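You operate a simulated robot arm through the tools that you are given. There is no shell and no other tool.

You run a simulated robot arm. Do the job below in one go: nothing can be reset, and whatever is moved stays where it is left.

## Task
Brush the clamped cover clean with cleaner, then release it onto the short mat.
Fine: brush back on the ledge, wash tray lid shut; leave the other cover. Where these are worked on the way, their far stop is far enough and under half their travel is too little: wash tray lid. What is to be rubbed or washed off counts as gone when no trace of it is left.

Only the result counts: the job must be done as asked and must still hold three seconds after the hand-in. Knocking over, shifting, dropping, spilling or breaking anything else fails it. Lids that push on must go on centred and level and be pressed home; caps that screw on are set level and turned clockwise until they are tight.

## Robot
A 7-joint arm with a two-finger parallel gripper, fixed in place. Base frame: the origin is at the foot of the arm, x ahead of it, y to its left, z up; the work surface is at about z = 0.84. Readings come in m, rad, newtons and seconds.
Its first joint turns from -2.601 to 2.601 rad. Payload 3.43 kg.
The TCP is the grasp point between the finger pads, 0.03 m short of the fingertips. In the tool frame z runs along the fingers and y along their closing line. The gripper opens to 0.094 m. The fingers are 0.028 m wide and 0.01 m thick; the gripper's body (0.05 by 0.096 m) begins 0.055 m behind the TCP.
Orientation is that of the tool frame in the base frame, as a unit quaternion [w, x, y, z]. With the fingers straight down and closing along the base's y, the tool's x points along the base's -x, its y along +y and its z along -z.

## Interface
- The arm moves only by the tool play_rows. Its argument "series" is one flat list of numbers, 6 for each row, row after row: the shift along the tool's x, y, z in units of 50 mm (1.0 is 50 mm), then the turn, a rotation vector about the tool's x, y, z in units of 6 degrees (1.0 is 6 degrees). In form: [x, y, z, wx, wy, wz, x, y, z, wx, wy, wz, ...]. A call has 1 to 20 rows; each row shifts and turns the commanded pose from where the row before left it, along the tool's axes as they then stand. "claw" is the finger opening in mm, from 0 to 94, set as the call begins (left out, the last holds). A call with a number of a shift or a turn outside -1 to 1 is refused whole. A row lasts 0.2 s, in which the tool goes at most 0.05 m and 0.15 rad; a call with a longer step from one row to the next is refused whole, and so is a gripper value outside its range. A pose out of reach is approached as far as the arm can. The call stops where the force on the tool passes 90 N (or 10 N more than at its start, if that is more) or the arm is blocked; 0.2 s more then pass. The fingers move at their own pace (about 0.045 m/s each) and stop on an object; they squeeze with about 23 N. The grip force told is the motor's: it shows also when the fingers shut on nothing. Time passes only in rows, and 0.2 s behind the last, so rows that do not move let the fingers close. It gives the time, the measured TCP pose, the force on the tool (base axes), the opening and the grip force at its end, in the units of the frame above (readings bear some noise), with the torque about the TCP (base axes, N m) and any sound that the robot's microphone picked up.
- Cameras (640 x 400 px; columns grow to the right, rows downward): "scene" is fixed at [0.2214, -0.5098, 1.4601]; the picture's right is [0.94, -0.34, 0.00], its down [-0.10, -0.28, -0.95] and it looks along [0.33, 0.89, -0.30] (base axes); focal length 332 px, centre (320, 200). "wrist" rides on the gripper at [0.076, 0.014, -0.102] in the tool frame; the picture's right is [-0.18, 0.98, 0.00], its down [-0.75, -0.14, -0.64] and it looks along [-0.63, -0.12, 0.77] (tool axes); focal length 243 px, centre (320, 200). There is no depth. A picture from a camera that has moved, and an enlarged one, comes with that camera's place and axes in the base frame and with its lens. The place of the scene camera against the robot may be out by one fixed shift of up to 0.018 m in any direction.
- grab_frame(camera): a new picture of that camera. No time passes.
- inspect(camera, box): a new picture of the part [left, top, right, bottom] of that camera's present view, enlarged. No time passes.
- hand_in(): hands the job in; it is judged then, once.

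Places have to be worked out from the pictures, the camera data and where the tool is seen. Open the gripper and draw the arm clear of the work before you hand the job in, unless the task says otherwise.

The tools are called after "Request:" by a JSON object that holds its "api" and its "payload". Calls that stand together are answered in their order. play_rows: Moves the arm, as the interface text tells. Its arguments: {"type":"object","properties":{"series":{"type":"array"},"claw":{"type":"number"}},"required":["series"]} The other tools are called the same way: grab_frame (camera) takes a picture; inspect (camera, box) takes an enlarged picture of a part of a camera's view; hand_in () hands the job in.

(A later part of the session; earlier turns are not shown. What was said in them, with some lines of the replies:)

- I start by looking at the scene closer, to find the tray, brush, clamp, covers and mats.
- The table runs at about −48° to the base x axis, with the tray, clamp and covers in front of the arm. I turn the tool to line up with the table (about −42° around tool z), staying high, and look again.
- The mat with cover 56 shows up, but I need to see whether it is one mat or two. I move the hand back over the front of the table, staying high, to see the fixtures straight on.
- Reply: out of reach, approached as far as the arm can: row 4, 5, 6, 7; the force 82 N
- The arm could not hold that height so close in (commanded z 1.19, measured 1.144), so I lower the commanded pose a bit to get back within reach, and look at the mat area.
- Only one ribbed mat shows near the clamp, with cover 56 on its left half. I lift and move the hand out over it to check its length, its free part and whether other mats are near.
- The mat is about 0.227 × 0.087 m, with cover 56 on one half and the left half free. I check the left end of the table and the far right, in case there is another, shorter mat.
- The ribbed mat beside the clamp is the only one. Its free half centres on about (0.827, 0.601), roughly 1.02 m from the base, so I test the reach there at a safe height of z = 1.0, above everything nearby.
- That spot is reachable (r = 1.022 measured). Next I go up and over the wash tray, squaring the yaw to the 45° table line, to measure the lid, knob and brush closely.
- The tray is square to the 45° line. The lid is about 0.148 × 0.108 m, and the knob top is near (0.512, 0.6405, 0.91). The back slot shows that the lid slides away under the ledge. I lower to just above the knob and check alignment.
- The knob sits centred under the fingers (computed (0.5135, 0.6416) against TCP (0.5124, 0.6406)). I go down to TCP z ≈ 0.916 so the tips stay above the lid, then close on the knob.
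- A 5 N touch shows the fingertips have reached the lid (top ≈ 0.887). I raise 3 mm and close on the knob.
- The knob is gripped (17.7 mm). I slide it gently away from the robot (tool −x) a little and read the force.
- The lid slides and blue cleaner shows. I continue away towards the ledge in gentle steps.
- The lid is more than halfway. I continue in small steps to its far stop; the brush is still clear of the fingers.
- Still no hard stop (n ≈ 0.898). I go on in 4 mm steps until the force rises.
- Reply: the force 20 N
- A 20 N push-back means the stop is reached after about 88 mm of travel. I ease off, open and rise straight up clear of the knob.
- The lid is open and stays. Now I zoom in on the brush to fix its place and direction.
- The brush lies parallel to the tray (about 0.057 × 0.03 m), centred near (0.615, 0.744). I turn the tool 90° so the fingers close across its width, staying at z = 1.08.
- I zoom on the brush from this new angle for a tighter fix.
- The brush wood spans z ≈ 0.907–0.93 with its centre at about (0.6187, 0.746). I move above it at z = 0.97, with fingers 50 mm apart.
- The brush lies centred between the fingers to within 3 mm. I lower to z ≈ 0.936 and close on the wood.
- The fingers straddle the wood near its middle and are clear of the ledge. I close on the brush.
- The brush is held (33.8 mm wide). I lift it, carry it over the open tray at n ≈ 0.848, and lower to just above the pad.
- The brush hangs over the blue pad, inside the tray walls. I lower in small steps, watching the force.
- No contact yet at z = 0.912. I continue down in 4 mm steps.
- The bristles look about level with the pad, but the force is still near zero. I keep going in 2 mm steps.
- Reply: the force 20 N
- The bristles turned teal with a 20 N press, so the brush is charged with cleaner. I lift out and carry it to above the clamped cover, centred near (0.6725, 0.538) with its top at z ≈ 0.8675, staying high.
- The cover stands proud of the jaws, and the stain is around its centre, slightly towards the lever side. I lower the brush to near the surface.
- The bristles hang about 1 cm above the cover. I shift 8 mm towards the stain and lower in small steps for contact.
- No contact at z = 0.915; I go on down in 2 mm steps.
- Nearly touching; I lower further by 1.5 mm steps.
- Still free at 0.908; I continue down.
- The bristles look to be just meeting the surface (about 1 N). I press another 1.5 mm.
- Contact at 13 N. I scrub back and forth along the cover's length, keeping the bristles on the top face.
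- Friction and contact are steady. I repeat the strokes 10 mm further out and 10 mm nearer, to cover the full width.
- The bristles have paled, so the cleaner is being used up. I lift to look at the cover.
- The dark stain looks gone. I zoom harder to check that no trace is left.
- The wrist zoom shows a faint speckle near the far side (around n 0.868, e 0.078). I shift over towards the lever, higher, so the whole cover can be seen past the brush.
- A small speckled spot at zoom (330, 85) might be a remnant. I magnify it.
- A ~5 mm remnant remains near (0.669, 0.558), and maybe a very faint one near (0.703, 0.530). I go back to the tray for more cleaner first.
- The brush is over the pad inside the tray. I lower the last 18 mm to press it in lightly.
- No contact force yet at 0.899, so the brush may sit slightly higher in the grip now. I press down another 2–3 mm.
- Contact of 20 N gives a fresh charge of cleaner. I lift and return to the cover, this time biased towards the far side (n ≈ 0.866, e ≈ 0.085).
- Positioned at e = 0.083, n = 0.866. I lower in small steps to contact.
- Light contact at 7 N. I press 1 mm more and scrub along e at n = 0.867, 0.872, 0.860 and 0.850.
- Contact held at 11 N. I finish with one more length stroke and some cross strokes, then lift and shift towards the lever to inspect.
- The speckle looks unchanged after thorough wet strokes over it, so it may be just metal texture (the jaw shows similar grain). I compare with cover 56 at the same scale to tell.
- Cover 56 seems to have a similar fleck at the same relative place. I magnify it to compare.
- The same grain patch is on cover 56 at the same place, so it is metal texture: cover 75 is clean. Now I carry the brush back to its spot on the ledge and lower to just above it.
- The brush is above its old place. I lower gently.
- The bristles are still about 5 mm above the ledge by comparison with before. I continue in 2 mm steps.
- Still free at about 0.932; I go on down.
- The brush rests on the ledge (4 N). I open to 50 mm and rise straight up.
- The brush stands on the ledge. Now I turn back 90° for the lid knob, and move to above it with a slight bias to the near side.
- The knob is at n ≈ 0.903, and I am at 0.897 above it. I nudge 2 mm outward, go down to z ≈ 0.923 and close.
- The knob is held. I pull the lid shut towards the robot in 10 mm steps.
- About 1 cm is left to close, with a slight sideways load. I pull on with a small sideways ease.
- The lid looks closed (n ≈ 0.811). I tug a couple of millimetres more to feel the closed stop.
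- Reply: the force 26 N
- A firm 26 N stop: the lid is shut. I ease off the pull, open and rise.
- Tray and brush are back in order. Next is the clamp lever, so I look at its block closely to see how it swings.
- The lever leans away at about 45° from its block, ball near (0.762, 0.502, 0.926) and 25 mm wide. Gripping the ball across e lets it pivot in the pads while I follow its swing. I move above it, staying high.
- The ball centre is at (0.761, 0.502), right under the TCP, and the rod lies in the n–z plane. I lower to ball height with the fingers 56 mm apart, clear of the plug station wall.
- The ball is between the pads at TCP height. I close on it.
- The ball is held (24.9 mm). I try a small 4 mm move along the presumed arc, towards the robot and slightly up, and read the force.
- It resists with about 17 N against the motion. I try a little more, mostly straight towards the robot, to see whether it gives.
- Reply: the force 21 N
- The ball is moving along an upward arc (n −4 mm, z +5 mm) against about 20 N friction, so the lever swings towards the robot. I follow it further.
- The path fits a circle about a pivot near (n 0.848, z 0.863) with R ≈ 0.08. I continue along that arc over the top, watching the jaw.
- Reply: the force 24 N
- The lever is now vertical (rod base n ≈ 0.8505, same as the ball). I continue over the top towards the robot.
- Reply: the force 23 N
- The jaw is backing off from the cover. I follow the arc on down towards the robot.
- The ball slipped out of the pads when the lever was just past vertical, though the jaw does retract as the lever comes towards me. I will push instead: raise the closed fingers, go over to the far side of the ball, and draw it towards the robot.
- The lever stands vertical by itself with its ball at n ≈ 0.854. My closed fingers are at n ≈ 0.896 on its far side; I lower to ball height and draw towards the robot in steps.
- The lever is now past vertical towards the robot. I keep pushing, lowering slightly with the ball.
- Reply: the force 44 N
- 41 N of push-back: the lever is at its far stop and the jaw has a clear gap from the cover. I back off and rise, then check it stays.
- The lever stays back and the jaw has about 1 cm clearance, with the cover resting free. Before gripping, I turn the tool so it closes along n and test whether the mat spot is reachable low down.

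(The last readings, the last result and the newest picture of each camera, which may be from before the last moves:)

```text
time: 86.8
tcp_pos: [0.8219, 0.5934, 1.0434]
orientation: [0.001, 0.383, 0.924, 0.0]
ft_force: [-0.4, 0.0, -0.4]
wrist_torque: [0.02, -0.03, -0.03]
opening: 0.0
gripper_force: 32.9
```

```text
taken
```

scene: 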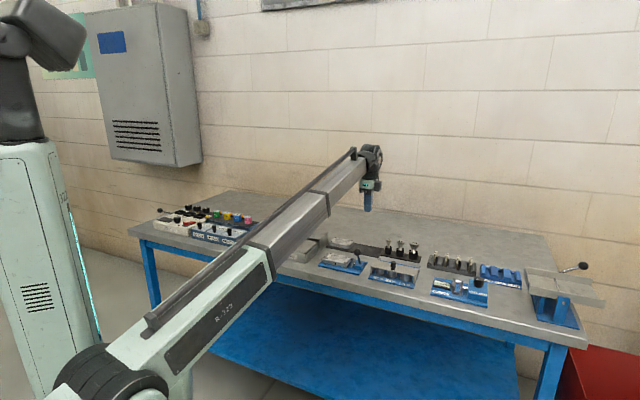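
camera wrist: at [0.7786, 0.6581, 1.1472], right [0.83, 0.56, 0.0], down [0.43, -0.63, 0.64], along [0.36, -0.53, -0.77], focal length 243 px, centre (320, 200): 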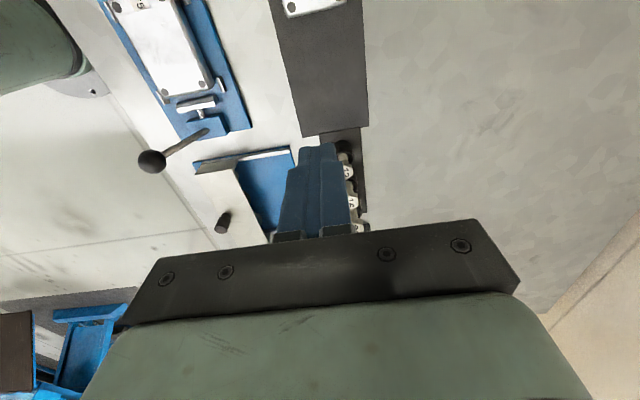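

The mat's lever-side edge again reads e ≈ 0.2235, n 0.966–1.054, matching before. I lower the closed fingers here to about z = 0.89 to test the reach.

Request:
{"api": "play_rows", "payload": {"series": [0, 0, 0.9, 0, 0, 0, 0, 0, 0.9, 0, 0, 0, 0, 0, 0.9, 0, 0, 0, 0, 0, 0.3, 0, 0, 0, 0, 0, 0, 0, 0, 0]}}

Request:
{"api": "inspect", "payload": {"camera": "scene", "box": [320, 200, 448, 280]}}

Request:
{"api": "grab_frame", "payload": {"camera": "wrist"}}

```text
time: 88.0
tcp_pos: [0.8212, 0.5926, 0.8952]
orientation: [0.0, 0.383, 0.924, 0.0]
ft_force: [-0.8, 0.7, -0.1]
wrist_torque: [0.0, 0.01, -0.01]
opening: 0.0
gripper_force: 33.2
```

```text
5.00 times, centred on (384, 240) of scene
camera zoom: at [0.2214, -0.5098, 1.4601], right [0.94, -0.34, 0.0], down [-0.1, -0.28, -0.95], along [0.33, 0.89, -0.3], focal length 1661 px, centre (0, 0)
```

zoom: 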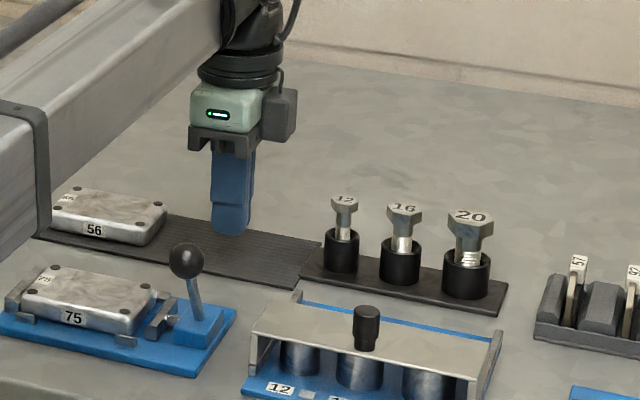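

```text
taken
camera wrist: at [0.7779, 0.6576, 0.9973], right [0.82, 0.57, 0.0], down [0.43, -0.63, 0.64], along [0.36, -0.53, -0.77], focal length 243 px, centre (320, 200)
```

wrist: 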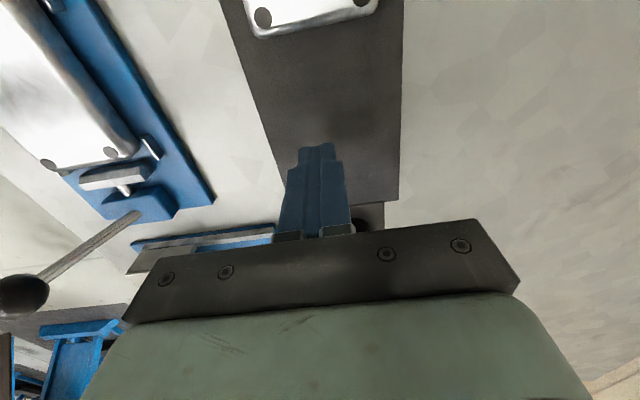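

The spot is reachable at z ≈ 0.895. Now I rise and go over the cover (centre (0.6727, 0.538)).

Request:
{"api": "play_rows", "payload": {"series": [0, 0, -0.9, 0, 0, 0, 0, 0, -0.9, 0, 0, 0, 0, 0, -0.5, 0, 0, 0, 0.333, -0.722, 0, 0, 0, 0, 0.333, -0.722, 0, 0, 0, 0, 0.333, -0.722, 0, 0, 0, 0, 0.333, -0.722, 0, 0, 0, 0, 0, 0, 0, 0, 0, 0]}}

Request:
{"api": "play_rows", "payload": {"series": [0, 0, 0, 0, 0, 0, 0, 0, 0, 0, 0, 0, 0, 0, 0, 0, 0, 0, 0, 0, 0, 0, 0, 0], "claw": 80}}

Request:
{"api": "grab_frame", "payload": {"camera": "wrist"}}

Request:
{"api": "inspect", "payload": {"camera": "scene", "box": [310, 205, 406, 265]}}

```text
time: 89.8
tcp_pos: [0.6717, 0.5384, 1.0088]
orientation: [0.0, 0.383, 0.924, -0.001]
ft_force: [-0.2, -0.3, -0.6]
wrist_torque: [0.02, -0.03, -0.02]
opening: 0.0001
gripper_force: 32.6
```

```text
time: 90.8
tcp_pos: [0.6723, 0.5376, 1.0096]
orientation: [0.0, 0.382, 0.924, 0.001]
ft_force: [0.4, 0.1, 0.7]
wrist_torque: [-0.01, 0.02, 0.03]
opening: 0.08
gripper_force: 0.1
```

```text
taken
camera wrist: at [0.6291, 0.6035, 1.1122], right [0.82, 0.57, 0.0], down [0.43, -0.63, 0.64], along [0.36, -0.53, -0.77], focal length 243 px, centre (320, 200)
```

wrist: 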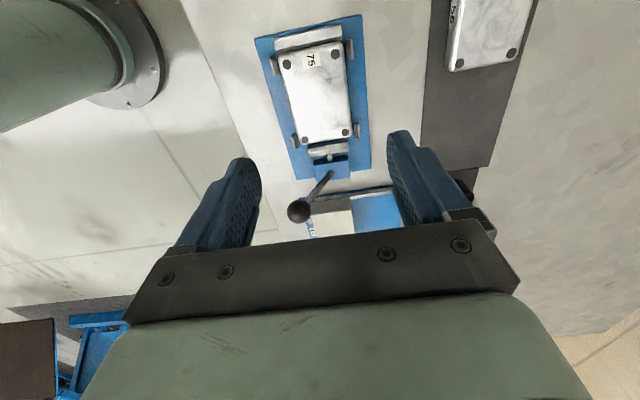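

```text
6.67 times, centred on (358, 235) of scene
camera zoom: at [0.2214, -0.5098, 1.4601], right [0.94, -0.34, 0.0], down [-0.1, -0.28, -0.95], along [0.33, 0.89, -0.3], focal length 2214 px, centre (67, -33)
```

zoom: 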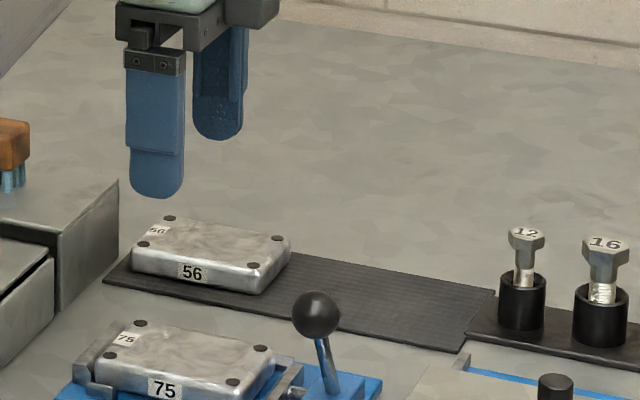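

The full cover shows between the fingers; I zoom to fine-tune the centring and the tab positions.

Request:
{"api": "inspect", "payload": {"camera": "wrist", "box": [230, 20, 406, 130]}}

Request:
{"api": "inspect", "payload": {"camera": "wrist", "box": [230, 80, 406, 190]}}

```text
3.64 times, centred on (318, 75) of wrist
camera zoom: at [0.6291, 0.6035, 1.1122], right [0.82, 0.57, 0.0], down [0.43, -0.63, 0.64], along [0.36, -0.53, -0.77], focal length 882 px, centre (327, 654)
```

zoom: 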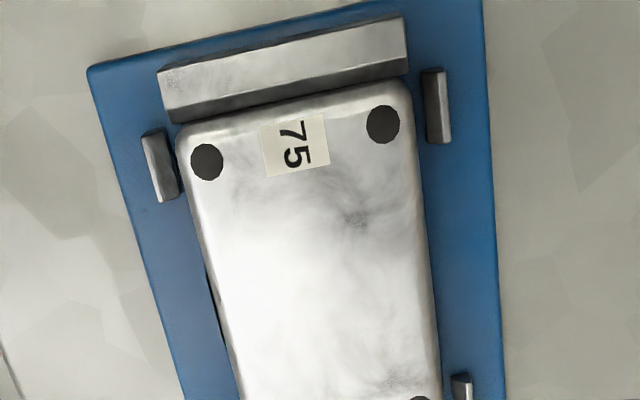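

```text
3.64 times, centred on (318, 135) of wrist
camera zoom: at [0.6291, 0.6035, 1.1122], right [0.82, 0.57, 0.0], down [0.43, -0.63, 0.64], along [0.36, -0.53, -0.77], focal length 882 px, centre (327, 436)
```

zoom: 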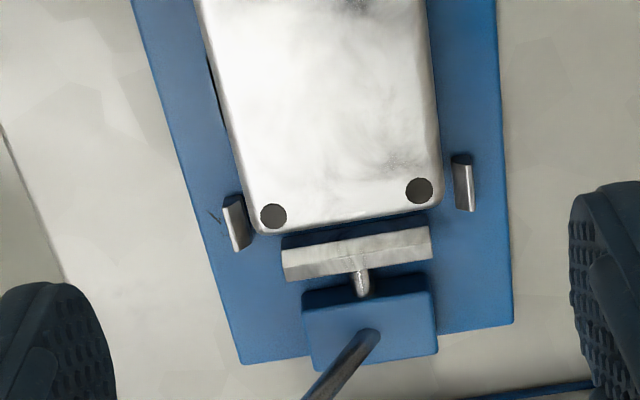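

The cover centre reads (0.6729, 0.5373), right under the TCP, and the finger lanes between the tabs are clear. I lower to z ≈ 0.895.

Request:
{"api": "play_rows", "payload": {"series": [0, 0, 0.9, 0, 0, 0, 0, 0, 0.9, 0, 0, 0, 0, 0, 0.5, 0, 0, 0, 0, 0, 0, 0, 0, 0]}}

Request:
{"api": "grab_frame", "payload": {"camera": "wrist"}}

Request:
{"api": "inspect", "payload": {"camera": "scene", "box": [310, 225, 390, 275]}}

```text
time: 91.8
tcp_pos: [0.6733, 0.5393, 0.8945]
orientation: [0.0, 0.383, 0.924, -0.001]
ft_force: [-0.6, 0.4, 0.1]
wrist_torque: [0.02, 0.01, 0.02]
opening: 0.0798
gripper_force: 0.2
```

```text
taken
camera wrist: at [0.6288, 0.6033, 0.9969], right [0.82, 0.57, 0.0], down [0.43, -0.63, 0.64], along [0.36, -0.53, -0.77], focal length 243 px, centre (320, 200)
```

wrist: 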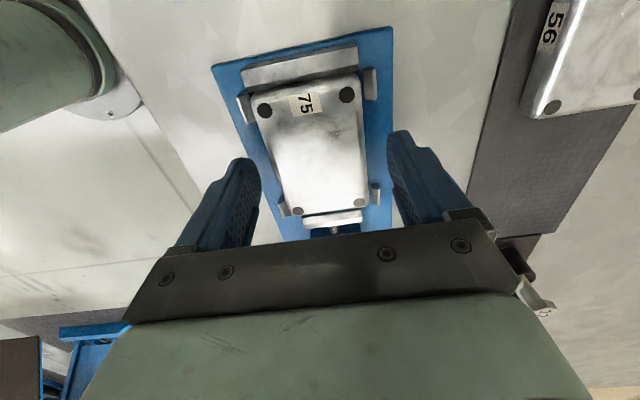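

```text
8.00 times, centred on (350, 250) of scene
camera zoom: at [0.2214, -0.5098, 1.4601], right [0.94, -0.34, 0.0], down [-0.1, -0.28, -0.95], along [0.33, 0.89, -0.3], focal length 2657 px, centre (80, -200)
```

zoom: 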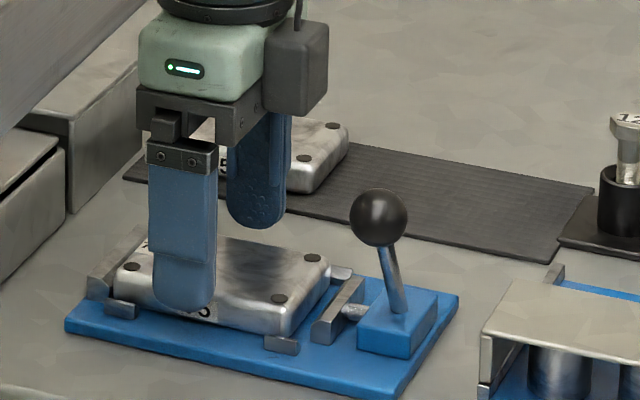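

The fingers straddle the cover with clearance on both sides. I lower 10 mm more, checking for touch with the plate.

Request:
{"api": "play_rows", "payload": {"series": [0, 0, 0.1, 0, 0, 0, 0, 0, 0.1, 0, 0, 0]}}

Request:
{"api": "inspect", "payload": {"camera": "scene", "box": [320, 240, 368, 270]}}

```text
time: 92.4
tcp_pos: [0.6725, 0.5375, 0.8844]
orientation: [-0.001, 0.383, 0.924, 0.0]
ft_force: [0.0, 0.2, -0.1]
wrist_torque: [0.02, -0.01, 0.02]
opening: 0.08
gripper_force: 0.1
```

```text
13.33 times, centred on (344, 255) of scene
camera zoom: at [0.2214, -0.5098, 1.4601], right [0.94, -0.34, 0.0], down [-0.1, -0.28, -0.95], along [0.33, 0.89, -0.3], focal length 4428 px, centre (0, -533)
```

zoom: 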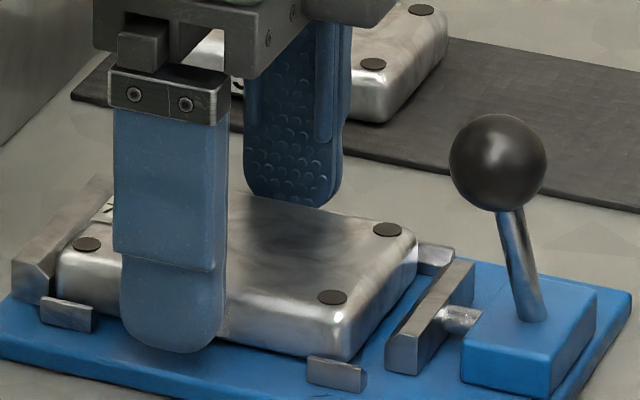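

The tips are beside the cover just above the plate, with no contact force. I close on the cover's sides.

Request:
{"api": "play_rows", "payload": {"series": [0, 0, 0, 0, 0, 0, 0, 0, 0, 0, 0, 0, 0, 0, 0, 0, 0, 0, 0, 0, 0, 0, 0, 0], "claw": 0}}

Request:
{"api": "inspect", "payload": {"camera": "scene", "box": [320, 240, 368, 270]}}

Request:
{"api": "grab_frame", "payload": {"camera": "wrist"}}

```text
time: 93.4
tcp_pos: [0.6721, 0.5389, 0.8847]
orientation: [0.0, 0.382, 0.924, 0.0]
ft_force: [-0.6, -1.2, 0.1]
wrist_torque: [-0.07, 0.03, -0.01]
opening: 0.0593
gripper_force: 22.8
```

```text
13.33 times, centred on (344, 255) of scene
camera zoom: at [0.2214, -0.5098, 1.4601], right [0.94, -0.34, 0.0], down [-0.1, -0.28, -0.95], along [0.33, 0.89, -0.3], focal length 4428 px, centre (0, -533)
```

zoom: 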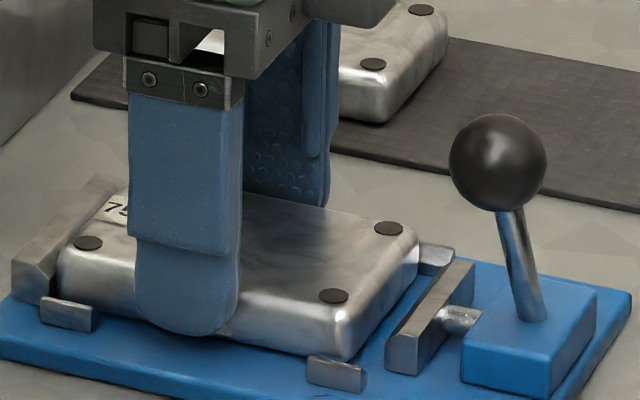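

```text
taken
camera wrist: at [0.6286, 0.603, 0.987], right [0.82, 0.57, 0.0], down [0.43, -0.63, 0.64], along [0.36, -0.53, -0.77], focal length 243 px, centre (320, 200)
```

wrist: 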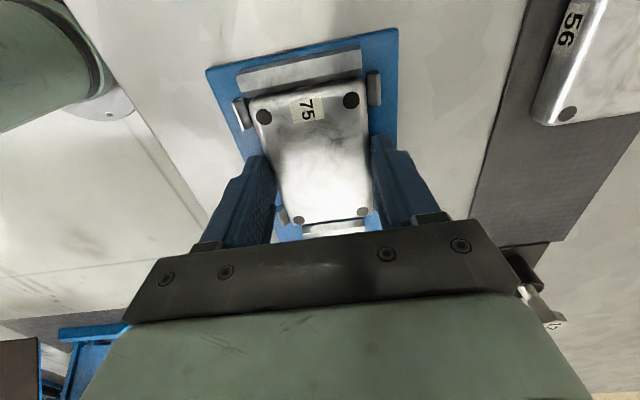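

The cover is held across 59.3 mm. I lift slowly, straight up.

Request:
{"api": "play_rows", "payload": {"series": [0, 0, -0.1, 0, 0, 0, 0, 0, -0.2, 0, 0, 0, 0, 0, -0.3, 0, 0, 0, 0, 0, -0.4, 0, 0, 0]}}

Request:
{"api": "inspect", "payload": {"camera": "scene", "box": [310, 220, 390, 270]}}

Request:
{"api": "grab_frame", "payload": {"camera": "wrist"}}

```text
time: 94.4
tcp_pos: [0.6728, 0.5395, 0.9355]
orientation: [0.0, 0.382, 0.924, 0.0]
ft_force: [0.6, 0.5, -1.1]
wrist_torque: [0.0, 0.0, 0.01]
opening: 0.0595
gripper_force: 22.4
```

```text
8.00 times, centred on (350, 245) of scene
camera zoom: at [0.2214, -0.5098, 1.4601], right [0.94, -0.34, 0.0], down [-0.1, -0.28, -0.95], along [0.33, 0.89, -0.3], focal length 2657 px, centre (80, -160)
```

zoom: 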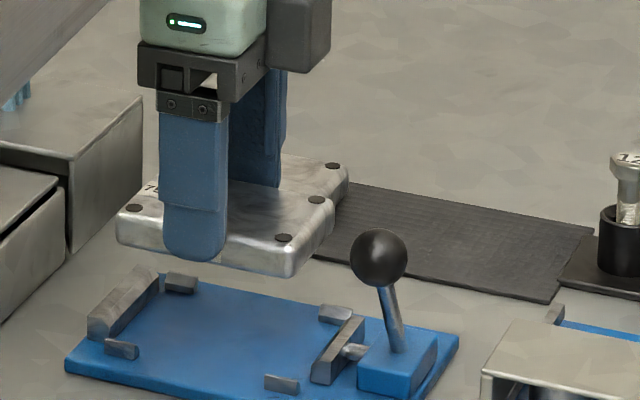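

```text
taken
camera wrist: at [0.6292, 0.6035, 1.0374], right [0.82, 0.57, 0.0], down [0.43, -0.63, 0.64], along [0.36, -0.53, -0.77], focal length 243 px, centre (320, 200)
```

wrist: 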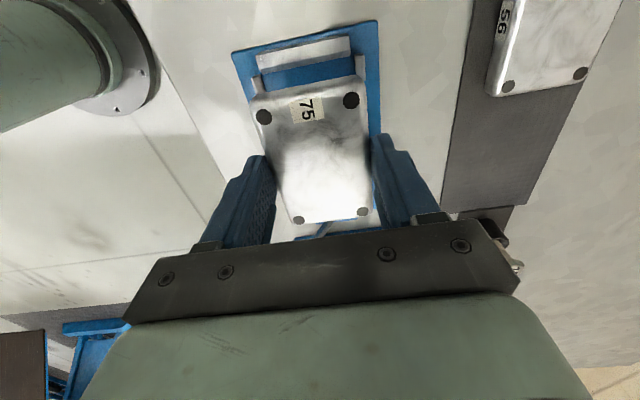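

The cover hangs level in the grip. I raise to z = 1.0 and carry it over the free half of the mat.

Request:
{"api": "play_rows", "payload": {"series": [0, 0, -0.6, 0, 0, 0, 0, 0, -0.7, 0, 0, 0, -0.258, 0.6, 0, 0, 0, 0, -0.258, 0.6, 0, 0, 0, 0, -0.258, 0.6, 0, 0, 0, 0, -0.258, 0.6, 0, 0, 0, 0, -0.258, 0.6, 0, 0, 0, 0, 0, 0, 0, 0, 0, 0]}}

Request:
{"api": "grab_frame", "payload": {"camera": "wrist"}}

Request:
{"api": "inspect", "payload": {"camera": "scene", "box": [326, 200, 422, 260]}}

```text
time: 96.2
tcp_pos: [0.8244, 0.5991, 0.9982]
orientation: [0.0, 0.382, 0.924, 0.0]
ft_force: [0.3, -0.6, -2.0]
wrist_torque: [0.0, -0.02, 0.02]
opening: 0.0594
gripper_force: 23.1
```

```text
taken
camera wrist: at [0.7802, 0.663, 1.1014], right [0.82, 0.57, 0.0], down [0.43, -0.63, 0.64], along [0.36, -0.53, -0.77], focal length 243 px, centre (320, 200)
```

wrist: 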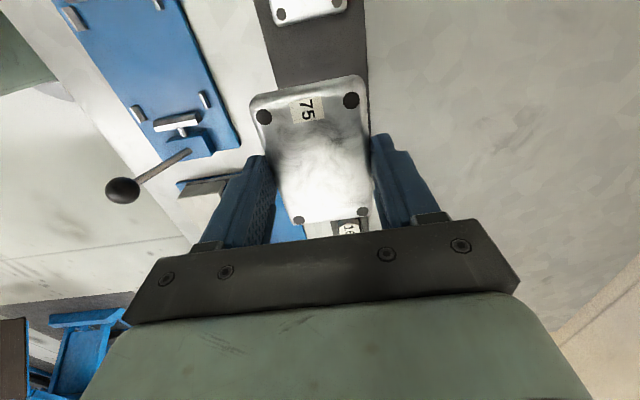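

```text
6.67 times, centred on (374, 230) of scene
camera zoom: at [0.2214, -0.5098, 1.4601], right [0.94, -0.34, 0.0], down [-0.1, -0.28, -0.95], along [0.33, 0.89, -0.3], focal length 2214 px, centre (-40, 0)
```

zoom: 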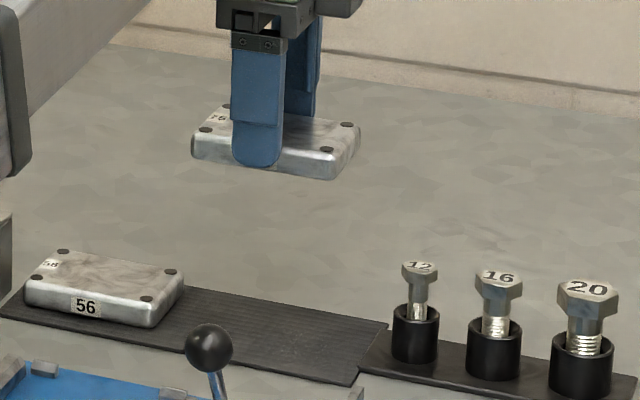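

The cover centre reads about n = 1.006, e = 0.161, well inside the free half of the mat. I lower to just above it.

Request:
{"api": "play_rows", "payload": {"series": [0.02, 0.02, 0.8, 0, 0, 0, 0, 0, 0.7, 0, 0, 0, 0, 0, 0.5, 0, 0, 0, 0, 0, 0, 0, 0, 0]}}

Request:
{"api": "grab_frame", "payload": {"camera": "wrist"}}

Request:
{"api": "inspect", "payload": {"camera": "scene", "box": [326, 215, 422, 275]}}

```text
time: 97.2
tcp_pos: [0.8234, 0.5999, 0.8977]
orientation: [0.0, 0.383, 0.924, -0.001]
ft_force: [0.5, -0.4, -2.4]
wrist_torque: [0.02, 0.0, -0.01]
opening: 0.0595
gripper_force: 22.8
```

```text
taken
camera wrist: at [0.7802, 0.6653, 1.0014], right [0.82, 0.57, 0.0], down [0.43, -0.63, 0.64], along [0.36, -0.53, -0.77], focal length 243 px, centre (320, 200)
```

wrist: 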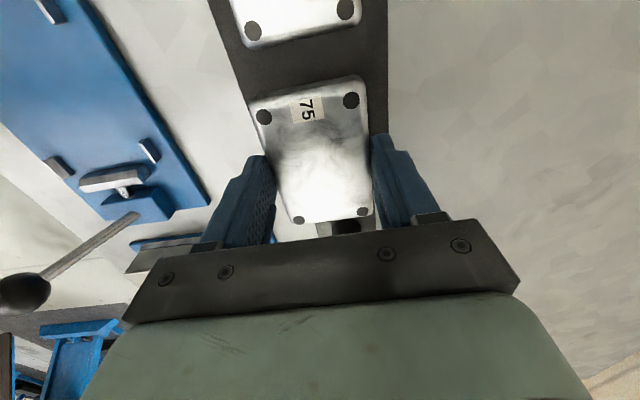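

```text
6.67 times, centred on (374, 245) of scene
camera zoom: at [0.2214, -0.5098, 1.4601], right [0.94, -0.34, 0.0], down [-0.1, -0.28, -0.95], along [0.33, 0.89, -0.3], focal length 2214 px, centre (-40, -100)
```

zoom: 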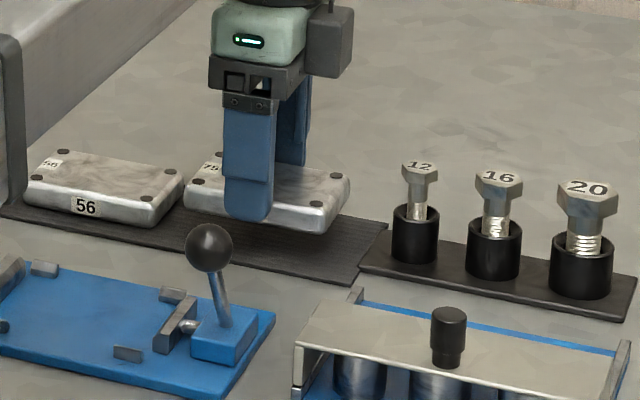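

The cover hovers about 1.5 cm above the mat, clear of cover 56. I lower on.

Request:
{"api": "play_rows", "payload": {"series": [0, 0, 0.12, 0, 0, 0, 0, 0, 0.12, 0, 0, 0, 0, 0, 0.04, 0, 0, 0]}}

Request:
{"api": "inspect", "payload": {"camera": "scene", "box": [336, 225, 400, 265]}}

```text
time: 98.0
tcp_pos: [0.8243, 0.6006, 0.8847]
orientation: [0.001, 0.383, 0.924, 0.0]
ft_force: [-0.7, -0.6, -1.6]
wrist_torque: [0.0, 0.02, 0.01]
opening: 0.0595
gripper_force: 22.9
```

```text
10.00 times, centred on (368, 245) of scene
camera zoom: at [0.2214, -0.5098, 1.4601], right [0.94, -0.34, 0.0], down [-0.1, -0.28, -0.95], along [0.33, 0.89, -0.3], focal length 3321 px, centre (-160, -250)
```

zoom: 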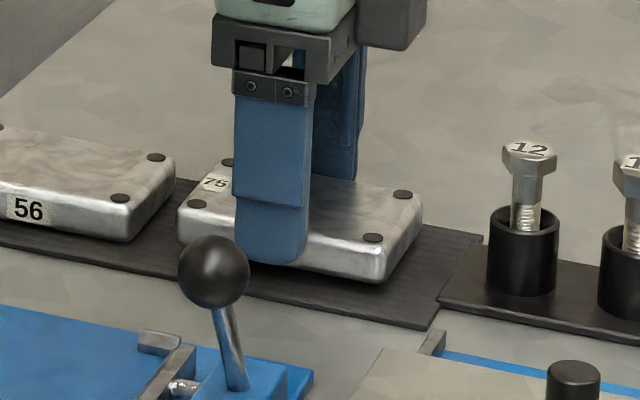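

Still hanging free (no load change). I continue down in 2 mm steps.

Request:
{"api": "play_rows", "payload": {"series": [0, 0, 0.05, 0, 0, 0, 0, 0, 0.04, 0, 0, 0]}}

Request:
{"api": "inspect", "payload": {"camera": "scene", "box": [336, 225, 400, 265]}}

```text
time: 98.6
tcp_pos: [0.8245, 0.6013, 0.8798]
orientation: [-0.001, 0.383, 0.924, 0.0]
ft_force: [0.2, -0.7, -1.3]
wrist_torque: [0.01, 0.03, 0.0]
opening: 0.0592
gripper_force: 23.2
```

```text
10.00 times, centred on (368, 245) of scene
camera zoom: at [0.2214, -0.5098, 1.4601], right [0.94, -0.34, 0.0], down [-0.1, -0.28, -0.95], along [0.33, 0.89, -0.3], focal length 3321 px, centre (-160, -250)
```

zoom: 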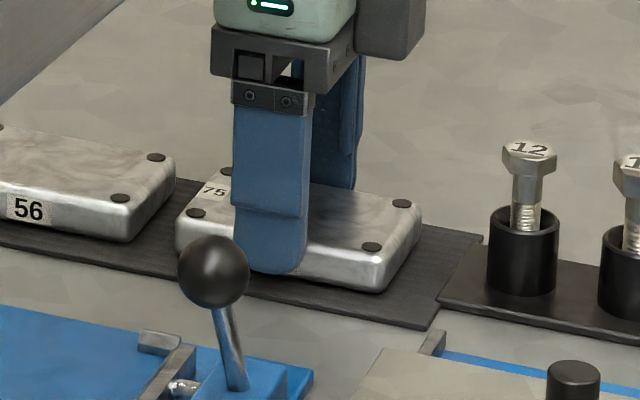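

Nearly there, still a hanging load. I lower another 2 × 1.5 mm.

Request:
{"api": "play_rows", "payload": {"series": [0, 0, 0.03, 0, 0, 0, 0, 0, 0.03, 0, 0, 0]}}

```text
time: 99.2
tcp_pos: [0.8243, 0.6006, 0.8785]
orientation: [0.0, 0.383, 0.924, 0.001]
ft_force: [-0.4, 0.3, 16.6]
wrist_torque: [-0.1, 0.12, 0.01]
opening: 0.0598
gripper_force: 22.8
```

The cover is seated on the mat (16 N). I ease off 1 mm, open, and rise straight up.

Request:
{"api": "play_rows", "payload": {"series": [0, 0, -0.03, 0, 0, 0, 0, 0, 0, 0, 0, 0, 0, 0, 0, 0, 0, 0, 0, 0, 0, 0, 0, 0], "claw": 80}}

Request:
{"api": "inspect", "payload": {"camera": "scene", "box": [336, 225, 400, 265]}}

```text
time: 100.2
tcp_pos: [0.8235, 0.6007, 0.8788]
orientation: [0.0, 0.384, 0.924, 0.0]
ft_force: [0.2, -0.7, -0.9]
wrist_torque: [0.01, 0.02, -0.02]
opening: 0.0801
gripper_force: 0.1
```

```text
10.00 times, centred on (368, 245) of scene
camera zoom: at [0.2214, -0.5098, 1.4601], right [0.94, -0.34, 0.0], down [-0.1, -0.28, -0.95], along [0.33, 0.89, -0.3], focal length 3321 px, centre (-160, -250)
```

zoom: 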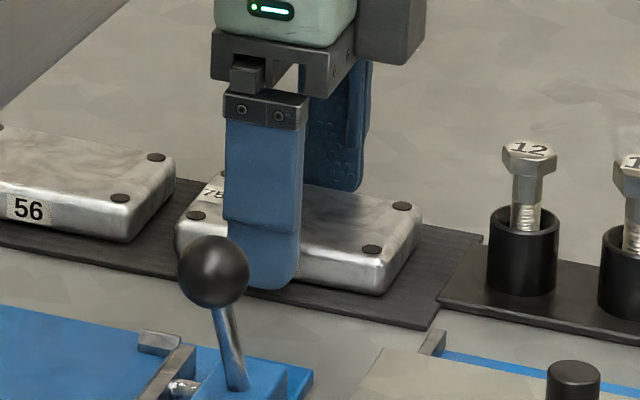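

The fingers are open with the cover resting on the mat. I rise straight up and look.

Request:
{"api": "play_rows", "payload": {"series": [0, 0, -0.4, 0, 0, 0, 0, 0, -0.8, 0, 0, 0, 0, 0, -0.9, 0, 0, 0, 0, 0, -0.9, 0, 0, 0, 0, 0, -0.9, 0, 0, 0, 0, 0, 0, 0, 0, 0]}}

Request:
{"api": "grab_frame", "payload": {"camera": "wrist"}}

Request:
{"api": "grab_frame", "payload": {"camera": "scene"}}

Request:
{"api": "inspect", "payload": {"camera": "scene", "box": [262, 205, 422, 305]}}

```text
time: 101.6
tcp_pos: [0.8245, 0.6013, 1.0754]
orientation: [-0.001, 0.383, 0.924, 0.0]
ft_force: [-0.2, 0.5, 0.7]
wrist_torque: [0.01, -0.01, -0.01]
opening: 0.0802
gripper_force: 0.1
```

```text
taken
camera wrist: at [0.7802, 0.6653, 1.1774], right [0.82, 0.57, 0.0], down [0.43, -0.63, 0.64], along [0.36, -0.53, -0.77], focal length 243 px, centre (320, 200)
```

wrist: 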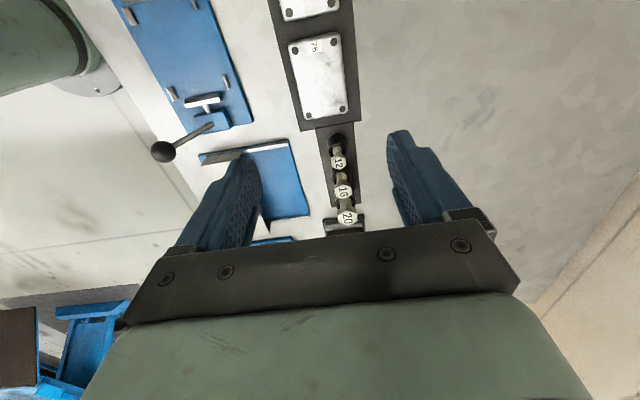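

```text
taken
```

scene: 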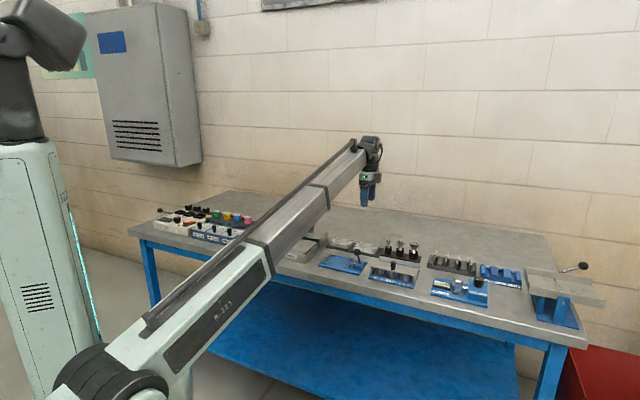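

```text
4.00 times, centred on (342, 255) of scene
camera zoom: at [0.2214, -0.5098, 1.4601], right [0.94, -0.34, 0.0], down [-0.1, -0.28, -0.95], along [0.33, 0.89, -0.3], focal length 1328 px, centre (232, -20)
```

zoom: 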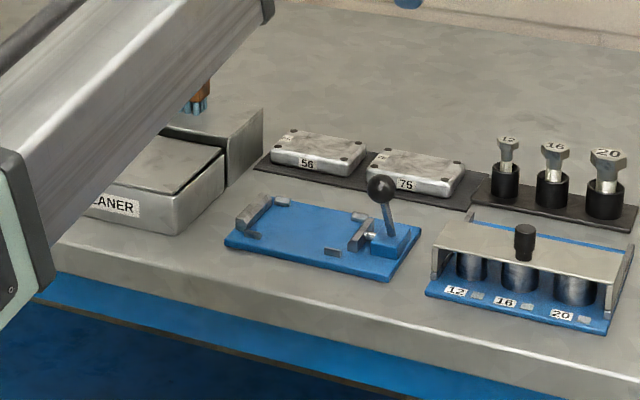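

Cover 75 lies on the mat beside cover 56. I check the placement and surface once more before drawing the arm clear.

Request:
{"api": "inspect", "payload": {"camera": "wrist", "box": [250, 0, 410, 100]}}

Request:
{"api": "inspect", "payload": {"camera": "scene", "box": [322, 230, 386, 270]}}

Request:
{"api": "inspect", "payload": {"camera": "wrist", "box": [270, 50, 398, 130]}}

```text
4.00 times, centred on (330, 50) of wrist
camera zoom: at [0.7802, 0.6653, 1.1774], right [0.82, 0.57, 0.0], down [0.43, -0.63, 0.64], along [0.36, -0.53, -0.77], focal length 970 px, centre (280, 800)
```

zoom: 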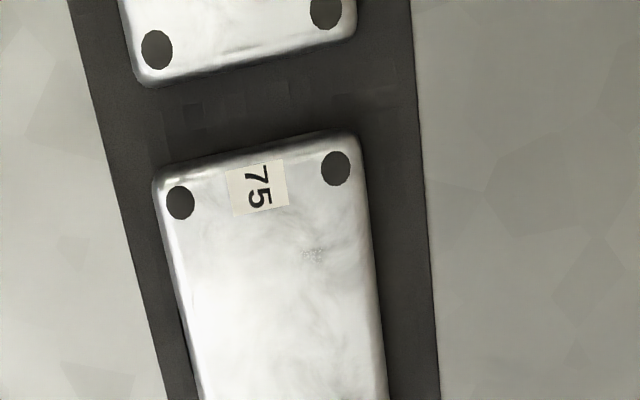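

```text
10.00 times, centred on (354, 250) of scene
camera zoom: at [0.2214, -0.5098, 1.4601], right [0.94, -0.34, 0.0], down [-0.1, -0.28, -0.95], along [0.33, 0.89, -0.3], focal length 3321 px, centre (-20, -300)
```

zoom: 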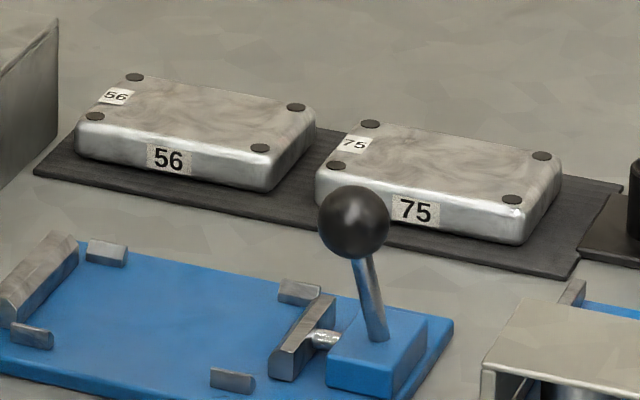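

```text
5.00 times, centred on (334, 90) of wrist
camera zoom: at [0.7802, 0.6653, 1.1774], right [0.82, 0.57, 0.0], down [0.43, -0.63, 0.64], along [0.36, -0.53, -0.77], focal length 1213 px, centre (250, 750)
```

zoom: 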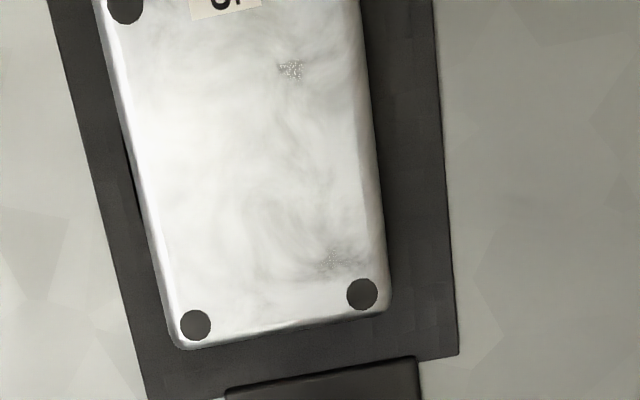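

Cover 75 is clean and flat on the mat, cover 56 is untouched, and the lid and brush are in place. I rise further and draw the open hand back to near its starting place.

Request:
{"api": "play_rows", "payload": {"series": [0, 0, -0.9, 0, 0, 0, 0, 0, -0.9, 0, 0, 0, 0.957, -0.114, 0, 0, 0, 0, 0.957, -0.114, 0, 0, 0, 0, 0.957, -0.114, 0, 0, 0, 0, 0.957, -0.114, 0, 0, 0, 0, 0.957, -0.114, 0, 0, 0, 0, 0.957, -0.114, 0, 0, 0, 0, 0.957, -0.114, 0, 0, 0, 0, 0, 0, 0, 0, 0, 0], "claw": 80}}

Request:
{"api": "grab_frame", "payload": {"camera": "scene"}}

Request:
{"api": "inspect", "payload": {"camera": "scene", "box": [250, 205, 410, 305]}}

```text
time: 103.8
tcp_pos: [0.5579, 0.8095, 1.1633]
orientation: [0.001, 0.382, 0.924, 0.0]
ft_force: [-0.7, -0.1, 0.0]
wrist_torque: [0.03, -0.03, -0.01]
opening: 0.0804
gripper_force: 0.1
```

```text
taken
```

scene: 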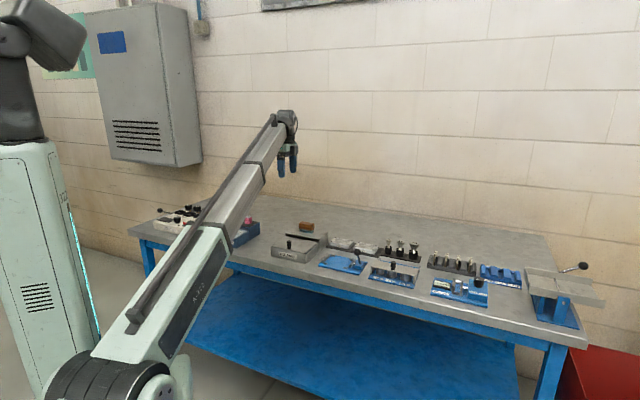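

```text
4.00 times, centred on (330, 255) of scene
camera zoom: at [0.2214, -0.5098, 1.4601], right [0.94, -0.34, 0.0], down [-0.1, -0.28, -0.95], along [0.33, 0.89, -0.3], focal length 1328 px, centre (280, -20)
```

zoom: 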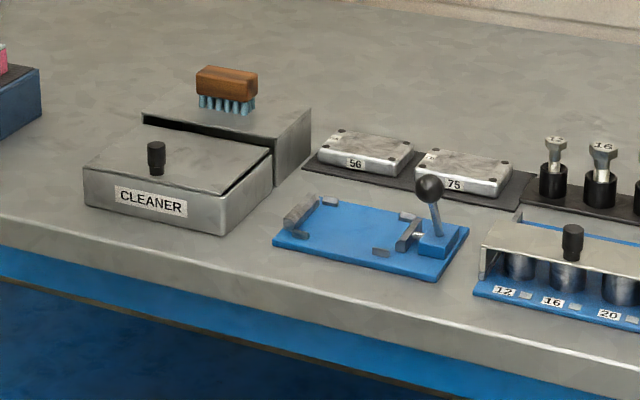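

The brush is on the ledge, the wash tray lid is shut, cover 56 is untouched, and the clean cover 75 lies flat on the mat. The gripper is open and the arm is clear, so I hand the job in.

Request:
{"api": "hand_in", "payload": {}}

```text
The job is handed in.
```

I brushed cover 75 clean with cleaner, released it from the clamp and set it flat on the mat beside cover 56. The job is handed in, but I haven't been told how it was judged.

- **Cleaning:** the stain on cover 75 is gone. A small grainy patch is still visible, but cover 56 has the same patch in the same spot, so I took it as metal texture and not dirt.
- **Short mat:** I found only one mat near the clamp, the one already holding cover 56. I took that as the short mat and used its free half.
- **Left in place:** the brush is back on the ledge, the wash tray lid is shut to its stop, and cover 56 was not touched.
- **Clamp lever:** I left it in the released position. It took two tries, because the ball slipped out of the gripper on the first one.

The gripper is open and the arm is back near its starting place, clear of the work.
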